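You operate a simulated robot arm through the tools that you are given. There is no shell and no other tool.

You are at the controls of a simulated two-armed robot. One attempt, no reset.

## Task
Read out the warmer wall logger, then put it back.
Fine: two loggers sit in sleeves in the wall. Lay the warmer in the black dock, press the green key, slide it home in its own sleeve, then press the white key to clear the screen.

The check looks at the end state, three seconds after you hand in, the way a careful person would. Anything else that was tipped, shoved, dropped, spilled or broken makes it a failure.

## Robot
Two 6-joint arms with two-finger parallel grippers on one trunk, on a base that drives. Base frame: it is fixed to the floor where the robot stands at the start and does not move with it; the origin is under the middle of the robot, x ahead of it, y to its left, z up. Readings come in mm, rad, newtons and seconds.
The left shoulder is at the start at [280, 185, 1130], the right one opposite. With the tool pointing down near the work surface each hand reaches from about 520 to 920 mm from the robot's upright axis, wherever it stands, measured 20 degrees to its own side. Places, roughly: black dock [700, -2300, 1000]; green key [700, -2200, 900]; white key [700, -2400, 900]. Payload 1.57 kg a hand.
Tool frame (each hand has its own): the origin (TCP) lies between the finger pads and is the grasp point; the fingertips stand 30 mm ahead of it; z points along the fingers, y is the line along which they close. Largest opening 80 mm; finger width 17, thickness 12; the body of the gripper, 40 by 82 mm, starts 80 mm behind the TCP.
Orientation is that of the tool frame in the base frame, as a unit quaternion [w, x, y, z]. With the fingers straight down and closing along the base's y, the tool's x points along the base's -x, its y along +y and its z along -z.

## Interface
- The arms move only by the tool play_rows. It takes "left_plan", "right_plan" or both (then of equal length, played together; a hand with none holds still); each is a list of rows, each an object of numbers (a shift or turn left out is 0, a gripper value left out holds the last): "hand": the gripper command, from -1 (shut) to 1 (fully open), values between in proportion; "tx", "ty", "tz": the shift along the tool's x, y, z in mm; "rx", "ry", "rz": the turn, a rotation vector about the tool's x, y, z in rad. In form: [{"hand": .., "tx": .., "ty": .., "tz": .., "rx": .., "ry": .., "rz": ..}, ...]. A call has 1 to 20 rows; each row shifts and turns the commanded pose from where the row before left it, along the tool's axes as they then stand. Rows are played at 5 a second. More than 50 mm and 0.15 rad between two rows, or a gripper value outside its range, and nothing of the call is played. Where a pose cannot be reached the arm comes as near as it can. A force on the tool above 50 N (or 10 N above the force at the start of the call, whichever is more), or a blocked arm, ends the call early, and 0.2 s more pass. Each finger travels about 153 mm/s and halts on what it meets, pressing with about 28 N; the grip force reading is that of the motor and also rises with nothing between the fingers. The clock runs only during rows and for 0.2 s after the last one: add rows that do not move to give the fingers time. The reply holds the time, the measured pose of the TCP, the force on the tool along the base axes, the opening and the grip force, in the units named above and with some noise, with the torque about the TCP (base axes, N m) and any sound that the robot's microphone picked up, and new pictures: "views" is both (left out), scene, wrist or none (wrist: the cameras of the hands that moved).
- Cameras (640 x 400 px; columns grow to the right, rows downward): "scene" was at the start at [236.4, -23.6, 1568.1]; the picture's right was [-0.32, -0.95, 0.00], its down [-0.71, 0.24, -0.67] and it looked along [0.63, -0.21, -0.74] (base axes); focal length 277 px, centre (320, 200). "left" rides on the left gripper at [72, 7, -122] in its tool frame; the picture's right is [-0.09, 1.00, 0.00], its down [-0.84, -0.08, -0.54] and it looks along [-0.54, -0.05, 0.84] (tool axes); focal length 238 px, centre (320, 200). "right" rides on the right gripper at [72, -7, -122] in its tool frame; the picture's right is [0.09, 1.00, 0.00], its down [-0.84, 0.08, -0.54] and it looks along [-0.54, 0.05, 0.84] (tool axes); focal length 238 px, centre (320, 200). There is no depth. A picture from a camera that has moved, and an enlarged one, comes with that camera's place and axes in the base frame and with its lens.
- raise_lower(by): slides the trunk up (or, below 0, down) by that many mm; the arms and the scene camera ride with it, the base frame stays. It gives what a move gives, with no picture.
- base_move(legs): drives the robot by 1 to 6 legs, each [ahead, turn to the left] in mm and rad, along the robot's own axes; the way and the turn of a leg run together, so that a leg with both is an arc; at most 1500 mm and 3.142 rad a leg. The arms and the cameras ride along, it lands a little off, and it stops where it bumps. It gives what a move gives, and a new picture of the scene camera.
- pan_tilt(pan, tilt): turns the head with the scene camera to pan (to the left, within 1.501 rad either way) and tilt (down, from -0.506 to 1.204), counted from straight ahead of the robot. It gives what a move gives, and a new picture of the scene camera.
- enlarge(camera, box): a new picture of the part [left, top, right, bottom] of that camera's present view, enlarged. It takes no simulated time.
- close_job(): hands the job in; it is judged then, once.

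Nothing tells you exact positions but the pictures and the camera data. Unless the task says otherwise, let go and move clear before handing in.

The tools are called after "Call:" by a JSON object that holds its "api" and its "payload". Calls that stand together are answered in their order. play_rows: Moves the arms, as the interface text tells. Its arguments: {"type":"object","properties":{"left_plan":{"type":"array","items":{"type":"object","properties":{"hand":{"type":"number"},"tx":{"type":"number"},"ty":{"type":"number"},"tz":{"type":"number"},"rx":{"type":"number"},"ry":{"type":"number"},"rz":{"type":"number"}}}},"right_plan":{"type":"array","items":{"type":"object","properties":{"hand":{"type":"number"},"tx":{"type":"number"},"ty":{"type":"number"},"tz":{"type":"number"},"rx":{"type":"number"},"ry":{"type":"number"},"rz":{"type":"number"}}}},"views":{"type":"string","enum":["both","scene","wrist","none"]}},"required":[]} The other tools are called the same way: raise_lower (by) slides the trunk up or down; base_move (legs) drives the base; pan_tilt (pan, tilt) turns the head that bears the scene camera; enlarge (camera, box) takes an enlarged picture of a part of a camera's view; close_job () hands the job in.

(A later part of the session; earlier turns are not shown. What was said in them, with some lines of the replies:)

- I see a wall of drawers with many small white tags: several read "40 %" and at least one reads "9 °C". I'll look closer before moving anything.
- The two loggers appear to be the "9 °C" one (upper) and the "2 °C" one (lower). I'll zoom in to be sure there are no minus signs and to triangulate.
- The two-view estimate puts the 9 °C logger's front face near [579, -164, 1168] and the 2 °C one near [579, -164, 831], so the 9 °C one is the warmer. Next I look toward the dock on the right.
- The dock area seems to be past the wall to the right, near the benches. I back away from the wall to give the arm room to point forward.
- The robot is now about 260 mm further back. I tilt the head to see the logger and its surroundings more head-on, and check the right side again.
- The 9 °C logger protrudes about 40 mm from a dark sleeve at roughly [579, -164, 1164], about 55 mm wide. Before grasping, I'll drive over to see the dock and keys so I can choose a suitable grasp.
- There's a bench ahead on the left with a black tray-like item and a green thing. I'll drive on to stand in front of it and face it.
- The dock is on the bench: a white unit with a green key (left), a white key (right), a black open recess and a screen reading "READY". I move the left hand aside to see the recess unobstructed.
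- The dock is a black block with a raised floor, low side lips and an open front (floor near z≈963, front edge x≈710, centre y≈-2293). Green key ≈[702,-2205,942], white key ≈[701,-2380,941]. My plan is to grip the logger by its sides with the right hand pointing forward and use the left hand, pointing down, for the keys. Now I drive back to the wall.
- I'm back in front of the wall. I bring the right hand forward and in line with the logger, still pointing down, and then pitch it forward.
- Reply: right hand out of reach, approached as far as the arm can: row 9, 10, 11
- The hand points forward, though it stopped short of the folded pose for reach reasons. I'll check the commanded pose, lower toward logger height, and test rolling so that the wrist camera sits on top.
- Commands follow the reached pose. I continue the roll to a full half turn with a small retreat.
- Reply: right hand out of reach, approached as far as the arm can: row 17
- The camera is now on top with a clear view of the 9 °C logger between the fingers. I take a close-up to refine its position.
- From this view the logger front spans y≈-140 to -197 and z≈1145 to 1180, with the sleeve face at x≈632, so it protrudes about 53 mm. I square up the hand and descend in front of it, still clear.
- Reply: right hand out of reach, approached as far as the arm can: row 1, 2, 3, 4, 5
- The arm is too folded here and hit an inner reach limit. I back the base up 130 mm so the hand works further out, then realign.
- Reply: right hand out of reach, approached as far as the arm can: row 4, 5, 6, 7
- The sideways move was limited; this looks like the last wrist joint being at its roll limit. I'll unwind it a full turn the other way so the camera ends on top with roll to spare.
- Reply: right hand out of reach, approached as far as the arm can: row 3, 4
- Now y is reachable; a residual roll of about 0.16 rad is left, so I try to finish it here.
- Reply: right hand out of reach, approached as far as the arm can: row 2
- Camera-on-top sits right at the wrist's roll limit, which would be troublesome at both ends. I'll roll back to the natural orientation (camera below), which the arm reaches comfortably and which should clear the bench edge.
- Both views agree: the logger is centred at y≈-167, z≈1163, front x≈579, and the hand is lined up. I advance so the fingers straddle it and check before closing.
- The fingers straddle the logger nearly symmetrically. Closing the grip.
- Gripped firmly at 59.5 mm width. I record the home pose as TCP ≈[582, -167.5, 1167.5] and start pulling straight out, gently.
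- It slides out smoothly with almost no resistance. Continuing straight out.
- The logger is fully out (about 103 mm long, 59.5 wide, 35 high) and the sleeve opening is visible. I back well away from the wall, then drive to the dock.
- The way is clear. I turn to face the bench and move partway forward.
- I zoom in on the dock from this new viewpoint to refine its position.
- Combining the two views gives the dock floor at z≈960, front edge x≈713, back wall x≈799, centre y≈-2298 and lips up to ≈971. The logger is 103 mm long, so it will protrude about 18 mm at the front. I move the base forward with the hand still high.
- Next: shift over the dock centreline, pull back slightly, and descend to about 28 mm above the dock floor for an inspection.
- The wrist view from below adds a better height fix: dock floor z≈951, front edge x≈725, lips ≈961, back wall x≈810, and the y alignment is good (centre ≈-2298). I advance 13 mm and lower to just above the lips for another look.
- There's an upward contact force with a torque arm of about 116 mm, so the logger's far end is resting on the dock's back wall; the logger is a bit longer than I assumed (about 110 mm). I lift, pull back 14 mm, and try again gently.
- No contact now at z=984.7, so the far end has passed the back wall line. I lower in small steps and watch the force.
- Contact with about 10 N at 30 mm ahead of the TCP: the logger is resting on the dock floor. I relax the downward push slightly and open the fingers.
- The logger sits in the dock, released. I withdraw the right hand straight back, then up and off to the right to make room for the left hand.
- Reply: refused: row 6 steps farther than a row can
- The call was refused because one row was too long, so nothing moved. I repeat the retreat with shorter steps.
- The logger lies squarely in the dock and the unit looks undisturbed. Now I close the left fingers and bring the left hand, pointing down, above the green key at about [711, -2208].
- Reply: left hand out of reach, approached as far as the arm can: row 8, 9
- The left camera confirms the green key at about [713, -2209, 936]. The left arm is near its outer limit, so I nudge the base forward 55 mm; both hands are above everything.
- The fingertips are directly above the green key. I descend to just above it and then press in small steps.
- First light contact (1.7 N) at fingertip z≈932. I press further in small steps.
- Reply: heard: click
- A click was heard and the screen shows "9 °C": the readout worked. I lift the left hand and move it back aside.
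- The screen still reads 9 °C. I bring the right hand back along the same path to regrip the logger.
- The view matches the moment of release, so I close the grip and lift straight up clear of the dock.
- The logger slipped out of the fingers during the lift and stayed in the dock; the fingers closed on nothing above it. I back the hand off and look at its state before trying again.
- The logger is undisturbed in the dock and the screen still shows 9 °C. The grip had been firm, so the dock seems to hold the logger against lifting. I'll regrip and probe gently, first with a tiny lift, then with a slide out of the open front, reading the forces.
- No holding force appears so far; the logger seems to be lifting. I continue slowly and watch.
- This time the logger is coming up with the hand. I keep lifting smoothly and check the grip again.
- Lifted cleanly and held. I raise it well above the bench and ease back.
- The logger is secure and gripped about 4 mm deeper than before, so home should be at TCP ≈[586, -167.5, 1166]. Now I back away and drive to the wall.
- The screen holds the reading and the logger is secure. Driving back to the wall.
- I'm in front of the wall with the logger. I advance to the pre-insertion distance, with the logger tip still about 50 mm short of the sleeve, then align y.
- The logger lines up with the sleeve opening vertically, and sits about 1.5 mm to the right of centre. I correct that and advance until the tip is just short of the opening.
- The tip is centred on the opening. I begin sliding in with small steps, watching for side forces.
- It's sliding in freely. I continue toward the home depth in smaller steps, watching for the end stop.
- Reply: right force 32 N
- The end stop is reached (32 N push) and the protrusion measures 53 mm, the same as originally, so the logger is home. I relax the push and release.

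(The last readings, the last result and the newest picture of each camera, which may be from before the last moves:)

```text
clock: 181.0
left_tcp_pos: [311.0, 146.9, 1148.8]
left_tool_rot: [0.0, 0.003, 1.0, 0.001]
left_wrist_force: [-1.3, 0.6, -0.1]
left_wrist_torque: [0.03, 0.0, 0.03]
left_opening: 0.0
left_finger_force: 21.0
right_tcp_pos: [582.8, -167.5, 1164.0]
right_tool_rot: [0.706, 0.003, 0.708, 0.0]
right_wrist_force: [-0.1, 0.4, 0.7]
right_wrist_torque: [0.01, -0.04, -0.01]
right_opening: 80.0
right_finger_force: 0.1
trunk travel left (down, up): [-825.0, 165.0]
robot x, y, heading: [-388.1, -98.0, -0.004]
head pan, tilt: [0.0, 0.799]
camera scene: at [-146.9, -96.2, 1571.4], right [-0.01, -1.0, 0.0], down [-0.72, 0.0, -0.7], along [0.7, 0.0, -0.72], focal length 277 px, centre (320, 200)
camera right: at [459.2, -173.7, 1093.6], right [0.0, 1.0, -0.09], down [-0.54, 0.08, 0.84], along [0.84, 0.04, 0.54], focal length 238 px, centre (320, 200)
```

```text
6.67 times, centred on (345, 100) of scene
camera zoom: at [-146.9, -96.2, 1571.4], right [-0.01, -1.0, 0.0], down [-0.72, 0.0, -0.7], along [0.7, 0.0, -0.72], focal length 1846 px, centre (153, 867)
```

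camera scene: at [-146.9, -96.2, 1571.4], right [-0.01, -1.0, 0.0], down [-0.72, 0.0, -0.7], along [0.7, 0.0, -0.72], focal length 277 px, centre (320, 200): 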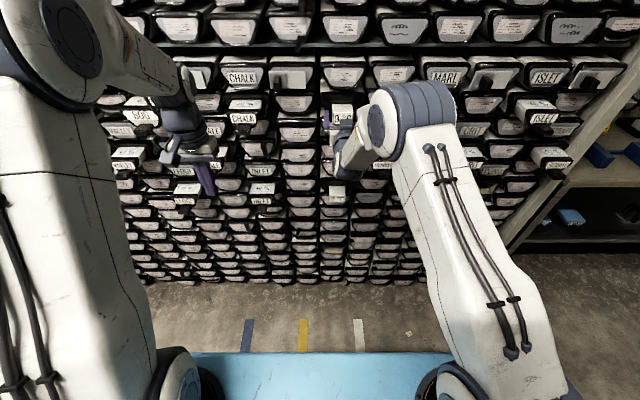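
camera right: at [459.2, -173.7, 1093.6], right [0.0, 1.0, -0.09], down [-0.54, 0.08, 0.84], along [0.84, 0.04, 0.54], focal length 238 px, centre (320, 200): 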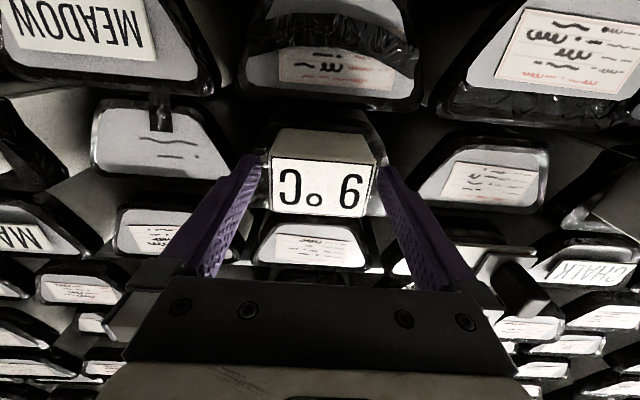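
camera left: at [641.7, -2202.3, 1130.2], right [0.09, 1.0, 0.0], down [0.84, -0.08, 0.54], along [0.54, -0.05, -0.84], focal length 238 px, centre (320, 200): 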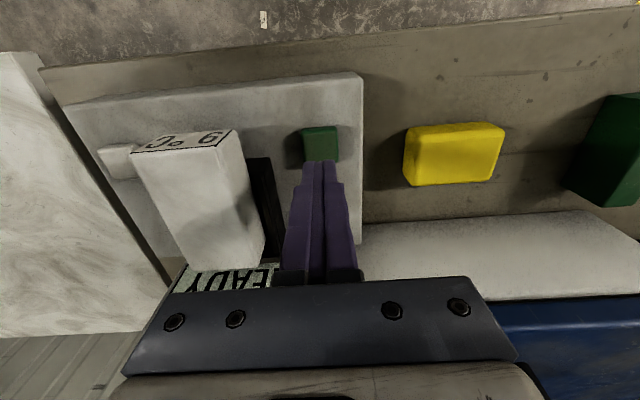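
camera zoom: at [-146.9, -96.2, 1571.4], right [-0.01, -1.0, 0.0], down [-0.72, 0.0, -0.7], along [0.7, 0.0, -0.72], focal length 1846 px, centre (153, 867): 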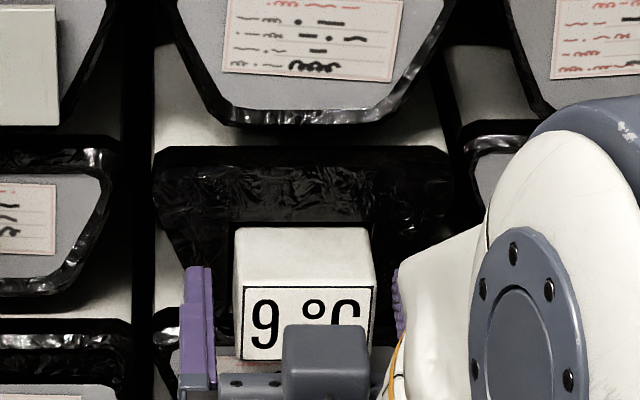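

The logger looks the same as at the start, with the label upright and the same protrusion. I withdraw the hand straight back and inspect.

Call:
{"api": "play_rows", "payload": {"right_plan": [{"tz": -15}, {"tz": -25}, {"tz": -25}, {"tz": -25}, {"tz": -10}, {}], "views": "both"}}

Call:
{"api": "enlarge", "payload": {"camera": "right", "box": [240, 70, 400, 190]}}

Call:
{"api": "enlarge", "payload": {"camera": "scene", "box": [310, 70, 380, 130]}}

```text
clock: 182.4
left_tcp_pos: [312.0, 147.1, 1149.4]
left_tool_rot: [0.0, 0.002, 1.0, 0.001]
left_wrist_force: [0.0, -0.9, 0.1]
left_wrist_torque: [-0.04, 0.02, -0.01]
left_opening: 0.1
left_finger_force: 21.6
right_tcp_pos: [481.9, -167.6, 1164.9]
right_tool_rot: [0.706, 0.005, 0.708, 0.0]
right_wrist_force: [-0.2, 1.0, -0.6]
right_wrist_torque: [-0.02, 0.0, 0.03]
right_opening: 79.9
right_finger_force: 0.0
trunk travel left (down, up): [-825.0, 165.0]
robot x, y, heading: [-389.4, -95.3, -0.006]
head pan, tilt: [0.0, 0.799]
camera scene: at [-146.9, -96.2, 1571.4], right [-0.01, -1.0, 0.0], down [-0.72, 0.0, -0.7], along [0.7, 0.0, -0.72], focal length 277 px, centre (320, 200)
camera right: at [358.6, -173.1, 1093.6], right [0.0, 1.0, -0.09], down [-0.54, 0.08, 0.84], along [0.84, 0.04, 0.54], focal length 238 px, centre (320, 200)
```

scene: 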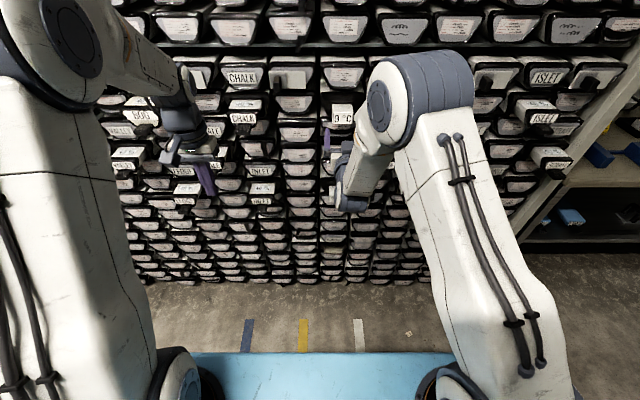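
right: 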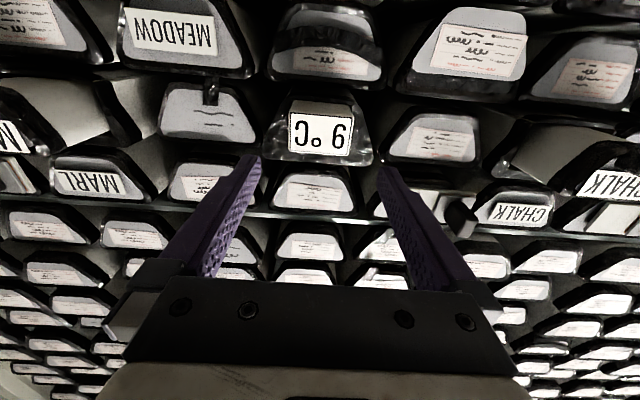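

```text
3.33 times, centred on (320, 130) of right
camera zoom: at [358.6, -173.1, 1093.6], right [0.0, 1.0, -0.09], down [-0.54, 0.08, 0.84], along [0.84, 0.04, 0.54], focal length 794 px, centre (320, 433)
```

zoom: 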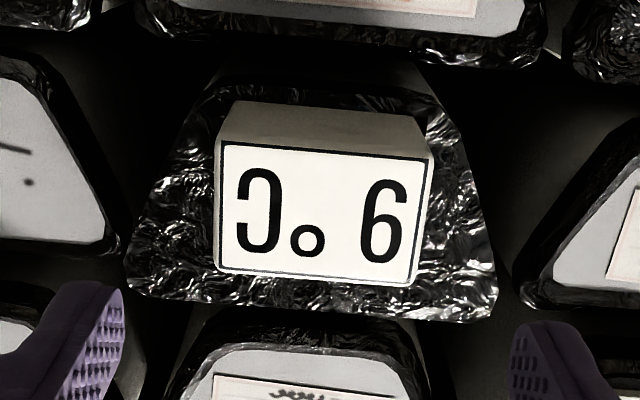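

```text
6.67 times, centred on (345, 100) of scene
camera zoom: at [-146.9, -96.2, 1571.4], right [-0.01, -1.0, 0.0], down [-0.72, 0.0, -0.7], along [0.7, 0.0, -0.72], focal length 1846 px, centre (153, 867)
```

zoom: 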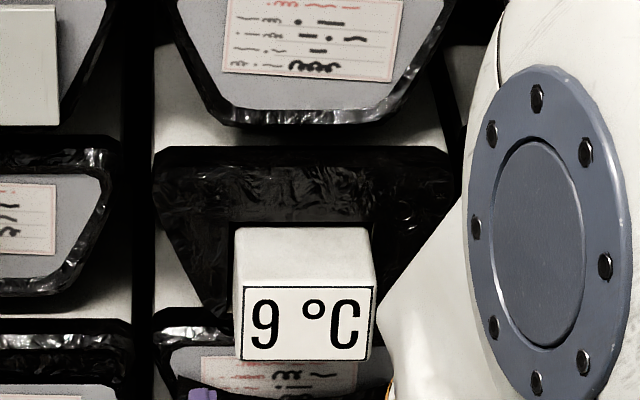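

The logger is back in its sleeve. To be sure it's fully home, I close the fingers and gently push on its front, which also measures the face position.

Call:
{"api": "play_rows", "payload": {"right_plan": [{"hand": -1, "tx": 1.5}, {}, {}, {"tz": 30}, {"tz": 24}, {}], "views": "none"}}

Call:
{"api": "play_rows", "payload": {"right_plan": [{"tz": 2}, {"tz": 2}, {}], "views": "none"}}

```text
clock: 183.8
left_tcp_pos: [311.3, 146.8, 1149.6]
left_tool_rot: [0.0, 0.003, 1.0, 0.0]
left_wrist_force: [1.4, 0.3, -0.7]
left_wrist_torque: [-0.01, 0.02, 0.02]
left_opening: 0.2
left_finger_force: 21.4
right_tcp_pos: [535.5, -169.6, 1163.1]
right_tool_rot: [0.706, 0.003, 0.708, 0.0]
right_wrist_force: [-0.1, -0.8, 0.0]
right_wrist_torque: [0.0, 0.0, -0.02]
right_opening: 0.0
right_finger_force: 21.5
trunk travel left (down, up): [-825.0, 165.0]
robot x, y, heading: [-388.2, -94.7, -0.003]
head pan, tilt: [0.0, 0.799]
```

```text
clock: 184.6
left_tcp_pos: [310.7, 147.8, 1149.9]
left_tool_rot: [0.0, 0.002, 1.0, 0.0]
left_wrist_force: [-0.4, 0.5, -0.3]
left_wrist_torque: [-0.03, -0.01, 0.0]
left_opening: 0.1
left_finger_force: 21.5
right_tcp_pos: [540.2, -168.7, 1163.1]
right_tool_rot: [0.707, 0.003, 0.708, 0.0]
right_wrist_force: [-0.4, 0.1, -0.3]
right_wrist_torque: [-0.01, 0.01, 0.0]
right_opening: 0.1
right_finger_force: 20.9
trunk travel left (down, up): [-825.0, 165.0]
robot x, y, heading: [-390.9, -101.0, -0.004]
head pan, tilt: [0.0, 0.799]
```

Call:
{"api": "play_rows", "payload": {"right_plan": [{"tz": 2}, {"tz": 1}, {}], "views": "none"}}

Call:
{"api": "play_rows", "payload": {"right_plan": [{"tz": 1}, {"tz": 1}, {}], "views": "none"}}

```text
clock: 185.4
left_tcp_pos: [310.9, 148.0, 1149.7]
left_tool_rot: [0.0, 0.003, 1.0, 0.0]
left_wrist_force: [-0.7, 1.3, -0.5]
left_wrist_torque: [0.0, -0.01, -0.02]
left_opening: 0.0
left_finger_force: 21.5
right_tcp_pos: [544.1, -168.2, 1163.6]
right_tool_rot: [0.706, 0.004, 0.708, 0.0]
right_wrist_force: [-0.1, -0.7, -0.2]
right_wrist_torque: [0.01, 0.01, -0.01]
right_opening: 0.1
right_finger_force: 21.3
trunk travel left (down, up): [-825.0, 165.0]
robot x, y, heading: [-388.7, -94.8, -0.003]
head pan, tilt: [0.0, 0.799]
```

```text
clock: 186.2
left_tcp_pos: [310.7, 148.1, 1148.9]
left_tool_rot: [0.0, 0.003, 1.0, 0.0]
left_wrist_force: [0.0, 0.0, 1.0]
left_wrist_torque: [0.02, -0.02, -0.01]
left_opening: 0.0
left_finger_force: 21.1
right_tcp_pos: [545.9, -168.8, 1162.9]
right_tool_rot: [0.706, 0.004, 0.708, 0.0]
right_wrist_force: [1.1, 0.1, 0.4]
right_wrist_torque: [0.02, -0.02, 0.0]
right_opening: 0.0
right_finger_force: 21.1
trunk travel left (down, up): [-825.0, 165.0]
robot x, y, heading: [-387.9, -101.8, -0.006]
head pan, tilt: [0.0, 0.799]
```

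Call:
{"api": "play_rows", "payload": {"right_plan": [{"tz": 1}, {"tz": 1}, {}], "views": "none"}}

Call:
{"api": "play_rows", "payload": {"right_plan": [{"tz": 1}, {"tz": 1}, {}], "views": "none"}}

```text
clock: 187.0
left_tcp_pos: [309.7, 148.5, 1150.7]
left_tool_rot: [0.0, 0.003, 1.0, 0.0]
left_wrist_force: [0.7, 0.0, -0.2]
left_wrist_torque: [-0.03, -0.02, 0.03]
left_opening: 0.0
left_finger_force: 21.6
right_tcp_pos: [546.5, -169.4, 1163.2]
right_tool_rot: [0.706, 0.003, 0.708, 0.0]
right_wrist_force: [0.7, 0.1, -0.1]
right_wrist_torque: [0.02, 0.02, 0.04]
right_opening: 0.0
right_finger_force: 21.1
trunk travel left (down, up): [-825.0, 165.0]
robot x, y, heading: [-391.3, -101.2, -0.003]
head pan, tilt: [0.0, 0.799]
```

```text
clock: 187.8
left_tcp_pos: [310.4, 148.4, 1149.0]
left_tool_rot: [0.0, 0.002, 1.0, 0.0]
left_wrist_force: [-0.1, 0.5, 0.6]
left_wrist_torque: [0.03, 0.0, -0.02]
left_opening: 0.2
left_finger_force: 21.4
right_tcp_pos: [548.9, -169.3, 1162.9]
right_tool_rot: [0.706, 0.004, 0.708, 0.001]
right_wrist_force: [-3.7, -0.5, -0.1]
right_wrist_torque: [0.0, -0.01, -0.04]
right_opening: 0.0
right_finger_force: 20.9
trunk travel left (down, up): [-825.0, 165.0]
robot x, y, heading: [-391.9, -98.9, -0.005]
head pan, tilt: [0.0, 0.799]
```

Contact at a face position of about 579, matching the original 579. One more millimetre or two tells whether it's against the stop.

Call:
{"api": "play_rows", "payload": {"right_plan": [{"tz": 1}, {"tz": 1}, {}], "views": "none"}}

```text
clock: 188.6
left_tcp_pos: [307.8, 146.4, 1150.1]
left_tool_rot: [0.001, 0.003, 1.0, 0.0]
left_wrist_force: [-0.8, 0.5, -0.8]
left_wrist_torque: [0.01, 0.0, 0.0]
left_opening: 0.0
left_finger_force: 21.7
right_tcp_pos: [547.6, -168.7, 1163.8]
right_tool_rot: [0.705, 0.003, 0.709, 0.001]
right_wrist_force: [-25.5, -2.1, -2.6]
right_wrist_torque: [0.02, 0.04, -0.05]
right_opening: 0.0
right_finger_force: 21.2
trunk travel left (down, up): [-825.0, 165.0]
robot x, y, heading: [-391.4, -95.9, -0.002]
head pan, tilt: [0.0, 0.799]
```

It's solidly at the end stop, so the logger is home. I withdraw the right hand and back away, then return to the dock unit for the white key.

Call:
{"api": "play_rows", "payload": {"right_plan": [{"tz": -20}, {"tz": -30}, {"tz": -30}, {}], "views": "none"}}

Call:
{"api": "base_move", "payload": {"legs": [[-270, 0]]}}

Call:
{"api": "enlarge", "payload": {"camera": "scene", "box": [270, 40, 430, 160]}}

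```text
clock: 189.6
left_tcp_pos: [312.4, 148.9, 1150.6]
left_tool_rot: [0.001, 0.003, 1.0, 0.0]
left_wrist_force: [0.4, -0.3, 0.5]
left_wrist_torque: [0.02, 0.0, -0.01]
left_opening: 0.1
left_finger_force: 20.9
right_tcp_pos: [470.3, -165.9, 1163.4]
right_tool_rot: [0.707, 0.004, 0.708, 0.0]
right_wrist_force: [-0.2, -0.5, 0.1]
right_wrist_torque: [0.03, 0.01, 0.02]
right_opening: 0.0
right_finger_force: 21.5
trunk travel left (down, up): [-825.0, 165.0]
robot x, y, heading: [-387.6, -95.4, -0.01]
head pan, tilt: [0.0, 0.799]
```

```text
clock: 191.5
left_tcp_pos: [40.5, 153.6, 1148.6]
left_tool_rot: [0.001, 0.0, 1.0, 0.0]
left_wrist_force: [-0.2, -1.0, -0.1]
left_wrist_torque: [0.02, 0.0, -0.03]
left_opening: 0.3
left_finger_force: 21.2
right_tcp_pos: [201.5, -161.0, 1162.8]
right_tool_rot: [0.706, 0.003, 0.708, 0.002]
right_wrist_force: [0.3, 0.4, 0.1]
right_wrist_torque: [-0.01, -0.04, -0.04]
right_opening: 0.2
right_finger_force: 21.2
trunk travel left (down, up): [-825.0, 165.0]
robot x, y, heading: [-663.5, -96.1, 0.002]
head pan, tilt: [0.0, 0.799]
camera scene: at [-417.1, -94.0, 1571.4], right [0.0, -1.0, 0.0], down [-0.72, 0.0, -0.7], along [0.7, 0.0, -0.72], focal length 277 px, centre (320, 200)
```

scene: 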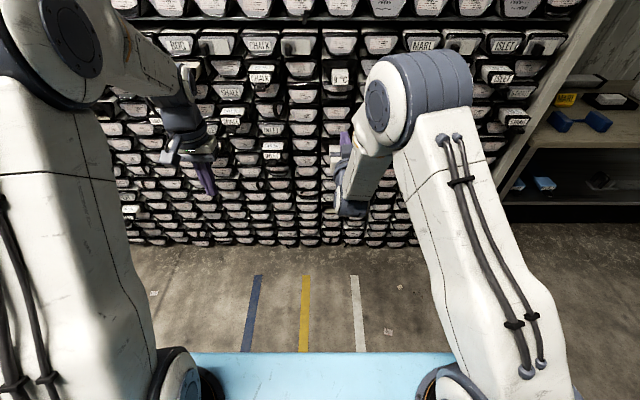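

```text
3.33 times, centred on (350, 100) of scene
camera zoom: at [-417.1, -94.0, 1571.4], right [0.0, -1.0, 0.0], down [-0.72, 0.0, -0.7], along [0.7, 0.0, -0.72], focal length 923 px, centre (220, 533)
```

zoom: 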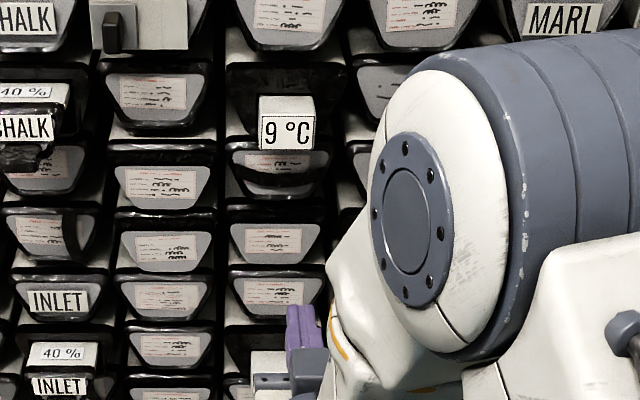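

The 9 °C logger is properly in place. Driving to the dock unit for the white key.

Call:
{"api": "base_move", "payload": {"legs": [[0, -1.573], [1140, 0], [1140, 0]]}}

Call:
{"api": "base_move", "payload": {"legs": [[0, 1.571], [400, 0]]}}

```text
clock: 206.6
left_tcp_pos: [-519.4, -3075.5, 1150.4]
left_tool_rot: [0.0, 0.722, 0.692, 0.0]
left_wrist_force: [-0.2, -0.3, 0.1]
left_wrist_torque: [0.0, 0.0, -0.02]
left_opening: 0.1
left_finger_force: 21.6
right_tcp_pos: [-839.2, -3225.2, 1162.5]
right_tool_rot: [0.49, 0.513, 0.488, -0.509]
right_wrist_force: [-0.3, -0.8, 0.1]
right_wrist_torque: [0.0, 0.0, -0.01]
right_opening: 0.0
right_finger_force: 21.4
trunk travel left (down, up): [-825.0, 165.0]
robot x, y, heading: [-738.3, -2369.9, -1.615]
head pan, tilt: [0.0, 0.799]
camera scene: at [-746.3, -2605.9, 1571.4], right [-1.0, 0.04, 0.0], down [0.03, 0.72, -0.7], along [-0.03, -0.7, -0.72], focal length 277 px, centre (320, 200)
```

scene: 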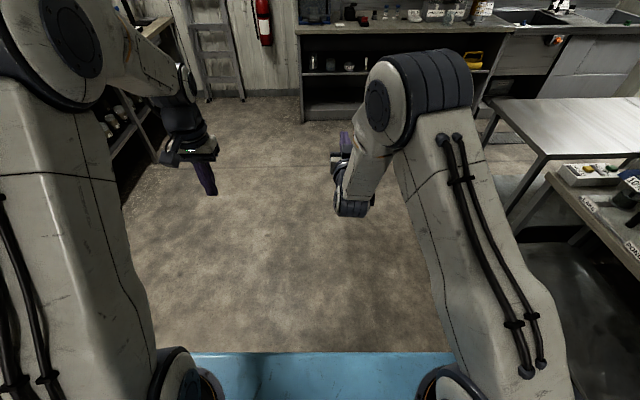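

```text
clock: 212.8
left_tcp_pos: [371.1, -2188.8, 1150.2]
left_tool_rot: [0.0, 0.033, 0.999, 0.0]
left_wrist_force: [-0.2, -0.7, -0.3]
left_wrist_torque: [-0.03, 0.0, 0.01]
left_opening: 0.0
left_finger_force: 21.1
right_tcp_pos: [513.3, -2511.2, 1162.0]
right_tool_rot: [0.706, 0.024, 0.707, -0.021]
right_wrist_force: [0.9, 0.4, -0.3]
right_wrist_torque: [-0.01, 0.01, 0.0]
right_opening: 0.0
right_finger_force: 21.7
trunk travel left (down, up): [-825.0, 165.0]
robot x, y, heading: [-341.4, -2389.6, -0.069]
head pan, tilt: [0.0, 0.799]
camera scene: at [-99.4, -2405.6, 1571.4], right [-0.06, -1.0, 0.0], down [-0.72, 0.05, -0.7], along [0.7, -0.04, -0.72], focal length 277 px, centre (320, 200)
```

scene: 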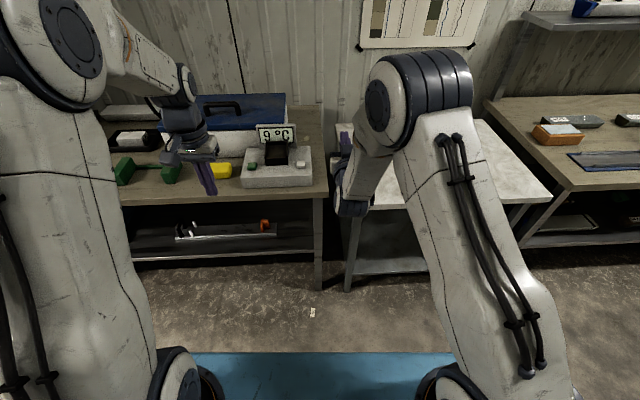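

Call:
{"api": "base_move", "payload": {"legs": [[0, 0.067], [225, 0]]}}

Call:
{"api": "enlarge", "payload": {"camera": "scene", "box": [210, 130, 330, 230]}}

```text
clock: 215.0
left_tcp_pos: [584.8, -2137.5, 1149.3]
left_tool_rot: [0.0, -0.004, 1.0, 0.0]
left_wrist_force: [-0.5, 0.4, -0.5]
left_wrist_torque: [-0.01, 0.0, 0.03]
left_opening: 0.0
left_finger_force: 21.5
right_tcp_pos: [749.1, -2449.7, 1163.0]
right_tool_rot: [0.706, -0.001, 0.708, 0.005]
right_wrist_force: [-0.3, -0.3, 0.1]
right_wrist_torque: [0.01, 0.03, 0.01]
right_opening: 0.0
right_finger_force: 21.1
trunk travel left (down, up): [-825.0, 165.0]
robot x, y, heading: [-115.2, -2389.1, 0.007]
head pan, tilt: [0.0, 0.799]
camera scene: at [130.4, -2387.5, 1571.4], right [0.01, -1.0, 0.0], down [-0.72, 0.0, -0.7], along [0.7, 0.0, -0.72], focal length 277 px, centre (320, 200)
```

scene: 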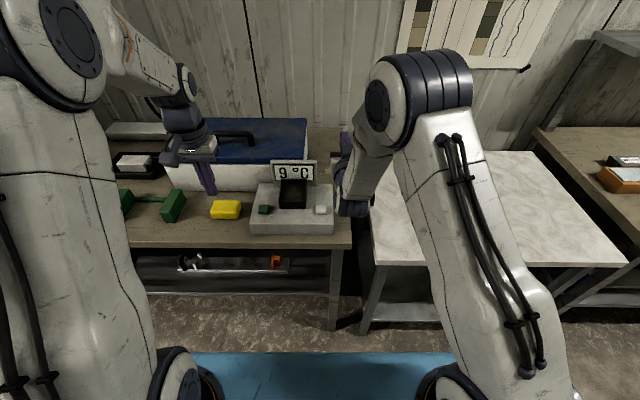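

```text
4.00 times, centred on (270, 180) of scene
camera zoom: at [130.4, -2387.5, 1571.4], right [0.01, -1.0, 0.0], down [-0.72, 0.0, -0.7], along [0.7, 0.0, -0.72], focal length 1108 px, centre (520, 280)
```

zoom: 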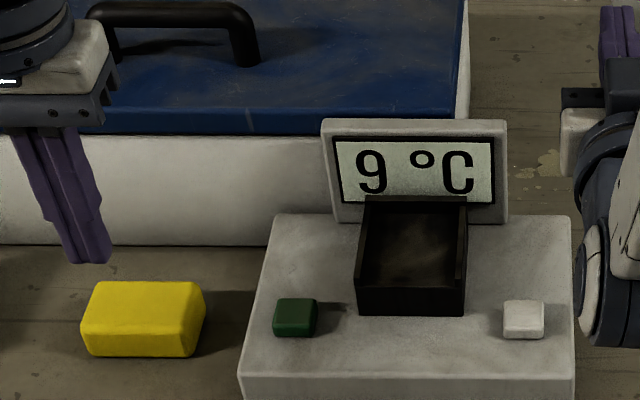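

The white key is at about [714, -2387, 933]. The right hand is too close to where the left hand must go, so I move it back and to the right first, then bring the left hand over the white key.

Call:
{"api": "play_rows", "payload": {"right_plan": [{"tz": -40}, {"tz": -20, "ty": -30}, {"ty": -45}, {"ty": -45}, {"ty": -45}, {"ty": -30}, {}], "views": "scene"}}

```text
clock: 216.6
left_tcp_pos: [586.1, -2137.6, 1149.7]
left_tool_rot: [0.0, -0.004, 1.0, -0.001]
left_wrist_force: [0.4, -0.2, -0.7]
left_wrist_torque: [-0.01, 0.01, 0.03]
left_opening: 0.0
left_finger_force: 21.5
right_tcp_pos: [691.7, -2644.4, 1161.3]
right_tool_rot: [0.706, -0.002, 0.708, 0.006]
right_wrist_force: [-0.6, 0.1, 0.5]
right_wrist_torque: [0.0, 0.0, 0.0]
right_opening: 0.1
right_finger_force: 21.0
trunk travel left (down, up): [-825.0, 165.0]
robot x, y, heading: [-114.4, -2391.3, 0.006]
head pan, tilt: [0.0, 0.799]
camera scene: at [130.8, -2387.7, 1571.4], right [0.01, -1.0, 0.0], down [-0.72, 0.0, -0.7], along [0.7, 0.0, -0.72], focal length 277 px, centre (320, 200)
```

scene: 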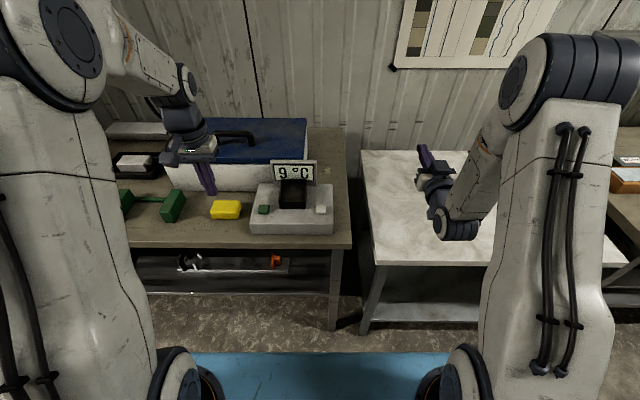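

Call:
{"api": "play_rows", "payload": {"left_plan": [{"tx": -21.3, "ty": -41.6}, {"tx": -21.3, "ty": -41.6}, {"tx": -21.3, "ty": -41.6}, {"tx": -21.3, "ty": -41.6}, {"tx": -21.3, "ty": -41.6}, {"tx": -21.3, "ty": -41.6}, {"tz": 45}, {"tz": 45}, {"tz": 40}, {}], "views": "both"}}

Call:
{"api": "enlarge", "payload": {"camera": "left", "box": [220, 100, 420, 225]}}

Call:
{"api": "enlarge", "payload": {"camera": "scene", "box": [230, 130, 350, 230]}}

```text
clock: 218.8
left_tcp_pos: [714.6, -2387.6, 1020.0]
left_tool_rot: [0.0, -0.003, 1.0, -0.001]
left_wrist_force: [0.0, 0.0, -1.1]
left_wrist_torque: [0.0, 0.0, 0.0]
left_opening: 0.0
left_finger_force: 21.7
right_tcp_pos: [692.9, -2643.7, 1161.1]
right_tool_rot: [0.706, 0.0, 0.708, 0.005]
right_wrist_force: [0.6, 0.0, -0.6]
right_wrist_torque: [0.01, 0.01, -0.02]
right_opening: 0.1
right_finger_force: 21.2
trunk travel left (down, up): [-825.0, 165.0]
robot x, y, heading: [-112.7, -2391.6, 0.007]
head pan, tilt: [0.0, 0.799]
camera scene: at [131.1, -2387.6, 1571.3], right [0.01, -1.0, 0.0], down [-0.72, 0.0, -0.7], along [0.7, 0.0, -0.72], focal length 277 px, centre (320, 200)
camera left: at [643.7, -2382.4, 1141.5], right [0.09, 1.0, 0.0], down [0.84, -0.07, 0.54], along [0.54, -0.05, -0.84], focal length 238 px, centre (320, 200)
```

scene: 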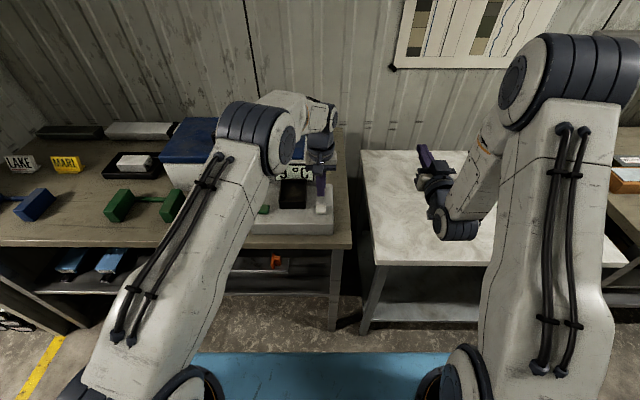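
left: 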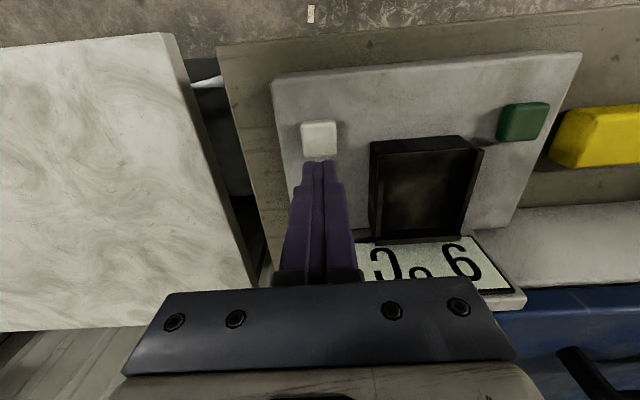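

```text
3.20 times, centred on (320, 162) of left
camera zoom: at [643.7, -2382.4, 1141.5], right [0.09, 1.0, 0.0], down [0.84, -0.07, 0.54], along [0.54, -0.05, -0.84], focal length 763 px, centre (320, 320)
```

zoom: 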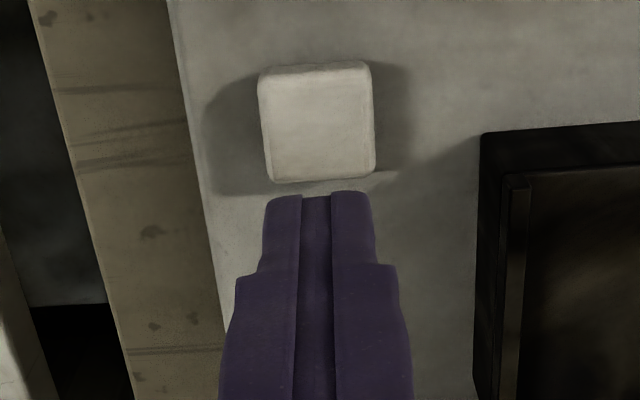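

```text
4.00 times, centred on (290, 180) of scene
camera zoom: at [131.1, -2387.6, 1571.3], right [0.01, -1.0, 0.0], down [-0.72, 0.0, -0.7], along [0.7, 0.0, -0.72], focal length 1108 px, centre (440, 280)
```

zoom: 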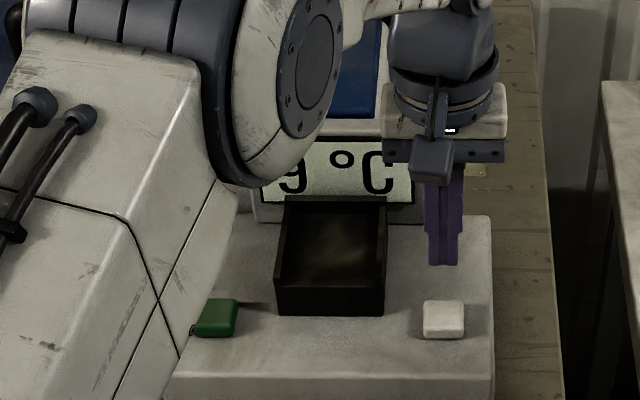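

The fingers are over the white key, within 2 mm. I make a small correction and descend to just above it.

Call:
{"api": "play_rows", "payload": {"left_plan": [{"ty": -1.5}, {"tz": 25}, {"tz": 20}, {"tz": 6}, {}], "views": "none"}}

Call:
{"api": "play_rows", "payload": {"left_plan": [{"tz": 2}, {"tz": 2}, {}], "views": "none"}}

```text
clock: 220.0
left_tcp_pos: [715.5, -2388.7, 968.3]
left_tool_rot: [0.0, -0.004, 1.0, 0.0]
left_wrist_force: [-0.1, -0.3, -0.3]
left_wrist_torque: [-0.01, -0.01, -0.01]
left_opening: 0.0
left_finger_force: 21.5
right_tcp_pos: [692.2, -2643.7, 1160.6]
right_tool_rot: [0.706, -0.001, 0.708, 0.004]
right_wrist_force: [-0.6, -0.2, -0.3]
right_wrist_torque: [0.01, 0.01, 0.02]
right_opening: 0.1
right_finger_force: 21.5
trunk travel left (down, up): [-825.0, 165.0]
robot x, y, heading: [-110.7, -2390.3, 0.009]
head pan, tilt: [0.0, 0.799]
```

```text
clock: 220.8
left_tcp_pos: [715.0, -2387.8, 965.6]
left_tool_rot: [0.0, -0.004, 1.0, 0.001]
left_wrist_force: [0.8, -0.3, -0.2]
left_wrist_torque: [0.0, 0.0, 0.01]
left_opening: 0.0
left_finger_force: 21.5
right_tcp_pos: [691.7, -2643.0, 1161.9]
right_tool_rot: [0.706, 0.0, 0.708, 0.005]
right_wrist_force: [0.6, 0.6, -0.1]
right_wrist_torque: [-0.02, 0.05, 0.0]
right_opening: 0.0
right_finger_force: 21.2
trunk travel left (down, up): [-825.0, 165.0]
robot x, y, heading: [-110.4, -2391.8, 0.011]
head pan, tilt: [0.0, 0.799]
```

Call:
{"api": "play_rows", "payload": {"left_plan": [{"tz": 1.5}, {"tz": 1.5}, {}], "views": "none"}}

Call:
{"api": "play_rows", "payload": {"left_plan": [{"tz": 1.5}, {"tz": 1}, {}], "views": "none"}}

Call:
{"api": "enlarge", "payload": {"camera": "scene", "box": [230, 130, 350, 230]}}

```text
clock: 221.6
left_tcp_pos: [714.4, -2388.0, 962.5]
left_tool_rot: [0.001, -0.004, 1.0, 0.0]
left_wrist_force: [-1.4, -0.2, -0.7]
left_wrist_torque: [-0.01, 0.01, 0.04]
left_opening: 0.0
left_finger_force: 21.9
right_tcp_pos: [692.2, -2642.2, 1161.6]
right_tool_rot: [0.706, 0.0, 0.708, 0.004]
right_wrist_force: [-0.4, 0.7, -0.8]
right_wrist_torque: [-0.01, 0.0, -0.02]
right_opening: 0.0
right_finger_force: 21.7
trunk travel left (down, up): [-825.0, 165.0]
robot x, y, heading: [-115.1, -2390.6, 0.003]
head pan, tilt: [0.0, 0.799]
```

```text
clock: 222.4
left_tcp_pos: [714.3, -2388.0, 960.3]
left_tool_rot: [0.0, -0.003, 1.0, 0.0]
left_wrist_force: [0.8, -0.1, 3.0]
left_wrist_torque: [-0.03, -0.03, -0.02]
left_opening: 0.0
left_finger_force: 21.5
right_tcp_pos: [691.5, -2642.4, 1160.9]
right_tool_rot: [0.706, 0.0, 0.708, 0.004]
right_wrist_force: [0.0, 0.1, 0.2]
right_wrist_torque: [0.03, 0.02, 0.01]
right_opening: 0.0
right_finger_force: 20.9
trunk travel left (down, up): [-825.0, 165.0]
robot x, y, heading: [-113.7, -2386.7, 0.006]
head pan, tilt: [0.0, 0.799]
heard: click
```

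```text
4.00 times, centred on (290, 180) of scene
camera zoom: at [130.7, -2387.5, 1571.4], right [0.01, -1.0, 0.0], down [-0.72, 0.0, -0.7], along [0.7, 0.0, -0.72], focal length 1108 px, centre (440, 280)
```

zoom: 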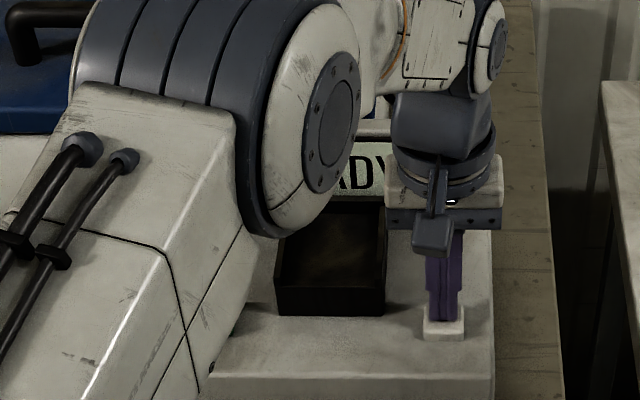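

Click heard, and the screen shows READY again. I lift the left hand straight up, move it clear and check everything.

Call:
{"api": "play_rows", "payload": {"left_plan": [{"tz": -10}, {"tz": -45}, {"tz": -45}, {"tz": -45}, {"tz": -40}, {"tx": 20, "ty": 40}, {"tx": 20, "ty": 42}, {"tx": 20, "ty": 42}, {"tx": 20, "ty": 42}, {"tx": 20, "ty": 42}, {"tx": 20, "ty": 40}, {}], "views": "scene"}}

Call:
{"api": "base_move", "payload": {"legs": [[-250, 0]]}}

Call:
{"api": "enlarge", "payload": {"camera": "scene", "box": [200, 80, 360, 190]}}

```text
clock: 225.0
left_tcp_pos: [595.5, -2138.9, 1140.3]
left_tool_rot: [0.001, -0.002, 1.0, 0.0]
left_wrist_force: [-0.3, 0.5, 0.8]
left_wrist_torque: [-0.02, -0.03, 0.03]
left_opening: 0.0
left_finger_force: 21.0
right_tcp_pos: [692.3, -2642.6, 1162.2]
right_tool_rot: [0.707, -0.001, 0.708, 0.004]
right_wrist_force: [-0.9, -0.3, 0.1]
right_wrist_torque: [-0.01, -0.01, -0.06]
right_opening: 0.0
right_finger_force: 21.4
trunk travel left (down, up): [-825.0, 165.0]
robot x, y, heading: [-110.9, -2394.9, 0.009]
head pan, tilt: [0.0, 0.799]
camera scene: at [130.6, -2387.3, 1571.4], right [0.01, -1.0, 0.0], down [-0.72, 0.0, -0.7], along [0.7, 0.0, -0.72], focal length 277 px, centre (320, 200)
```

scene: 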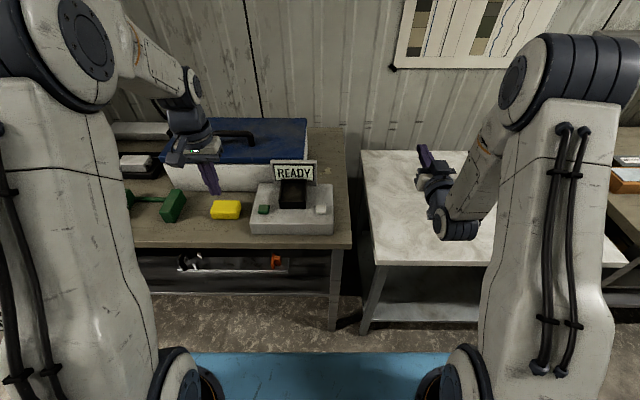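

```text
clock: 226.8
left_tcp_pos: [342.7, -2139.9, 1140.9]
left_tool_rot: [0.0, -0.006, 1.0, 0.0]
left_wrist_force: [0.2, 0.6, 0.2]
left_wrist_torque: [0.0, 0.02, 0.0]
left_opening: 0.0
left_finger_force: 21.5
right_tcp_pos: [442.4, -2641.9, 1163.2]
right_tool_rot: [0.706, -0.002, 0.708, 0.006]
right_wrist_force: [0.3, 0.5, -0.8]
right_wrist_torque: [-0.01, -0.01, -0.02]
right_opening: 0.0
right_finger_force: 21.5
trunk travel left (down, up): [-825.0, 165.0]
robot x, y, heading: [-364.9, -2390.0, 0.013]
head pan, tilt: [0.0, 0.799]
camera scene: at [-121.0, -2388.6, 1571.3], right [0.01, -1.0, 0.0], down [-0.72, -0.01, -0.7], along [0.7, 0.01, -0.72], focal length 277 px, centre (320, 200)
```

scene: 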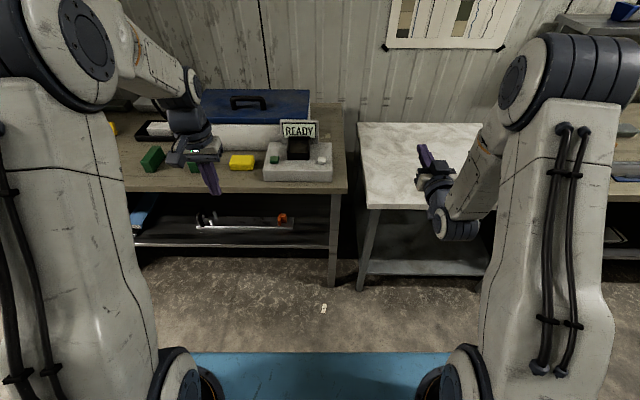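

```text
3.64 times, centred on (280, 135) of scene
camera zoom: at [-121.0, -2388.6, 1571.3], right [0.01, -1.0, 0.0], down [-0.72, -0.01, -0.7], along [0.7, 0.01, -0.72], focal length 1007 px, centre (466, 436)
```

zoom: 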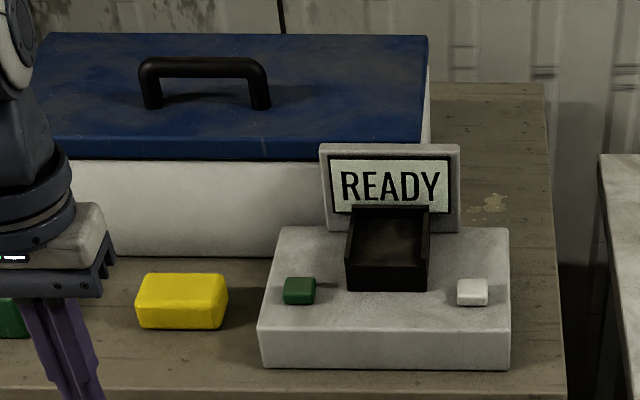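

The screen reads READY, the dock is empty, both keys have been pressed, the 9 °C logger is in its own sleeve at the original depth, and nothing else looks disturbed. Both hands are empty and clear, so I hand in.

Call:
{"api": "close_job", "payload": {}}

```text
The job is handed in.
```

The warmer logger (9 °C, against 2 °C for the other) has been read out and put back, and the job is handed in.

- **Readout:** I laid the logger in the black dock and pressed the green key. It clicked and the screen showed 9 °C.
- **Return:** The logger is back in its own sleeve, pushed against the end stop. Its front face sits where it was at the start, to within about a millimetre.
- **Screen:** The white key clicked and the screen went back to READY.

On the first try at lifting the logger out of the dock, it slipped from the fingers and stayed in the dock. I regripped it and the second lift went cleanly. While laying it down, its far end also touched the dock's back wall lightly before I moved it back.

From the last pictures, nothing else on the bench or wall looks moved, and both hands are empty and clear.
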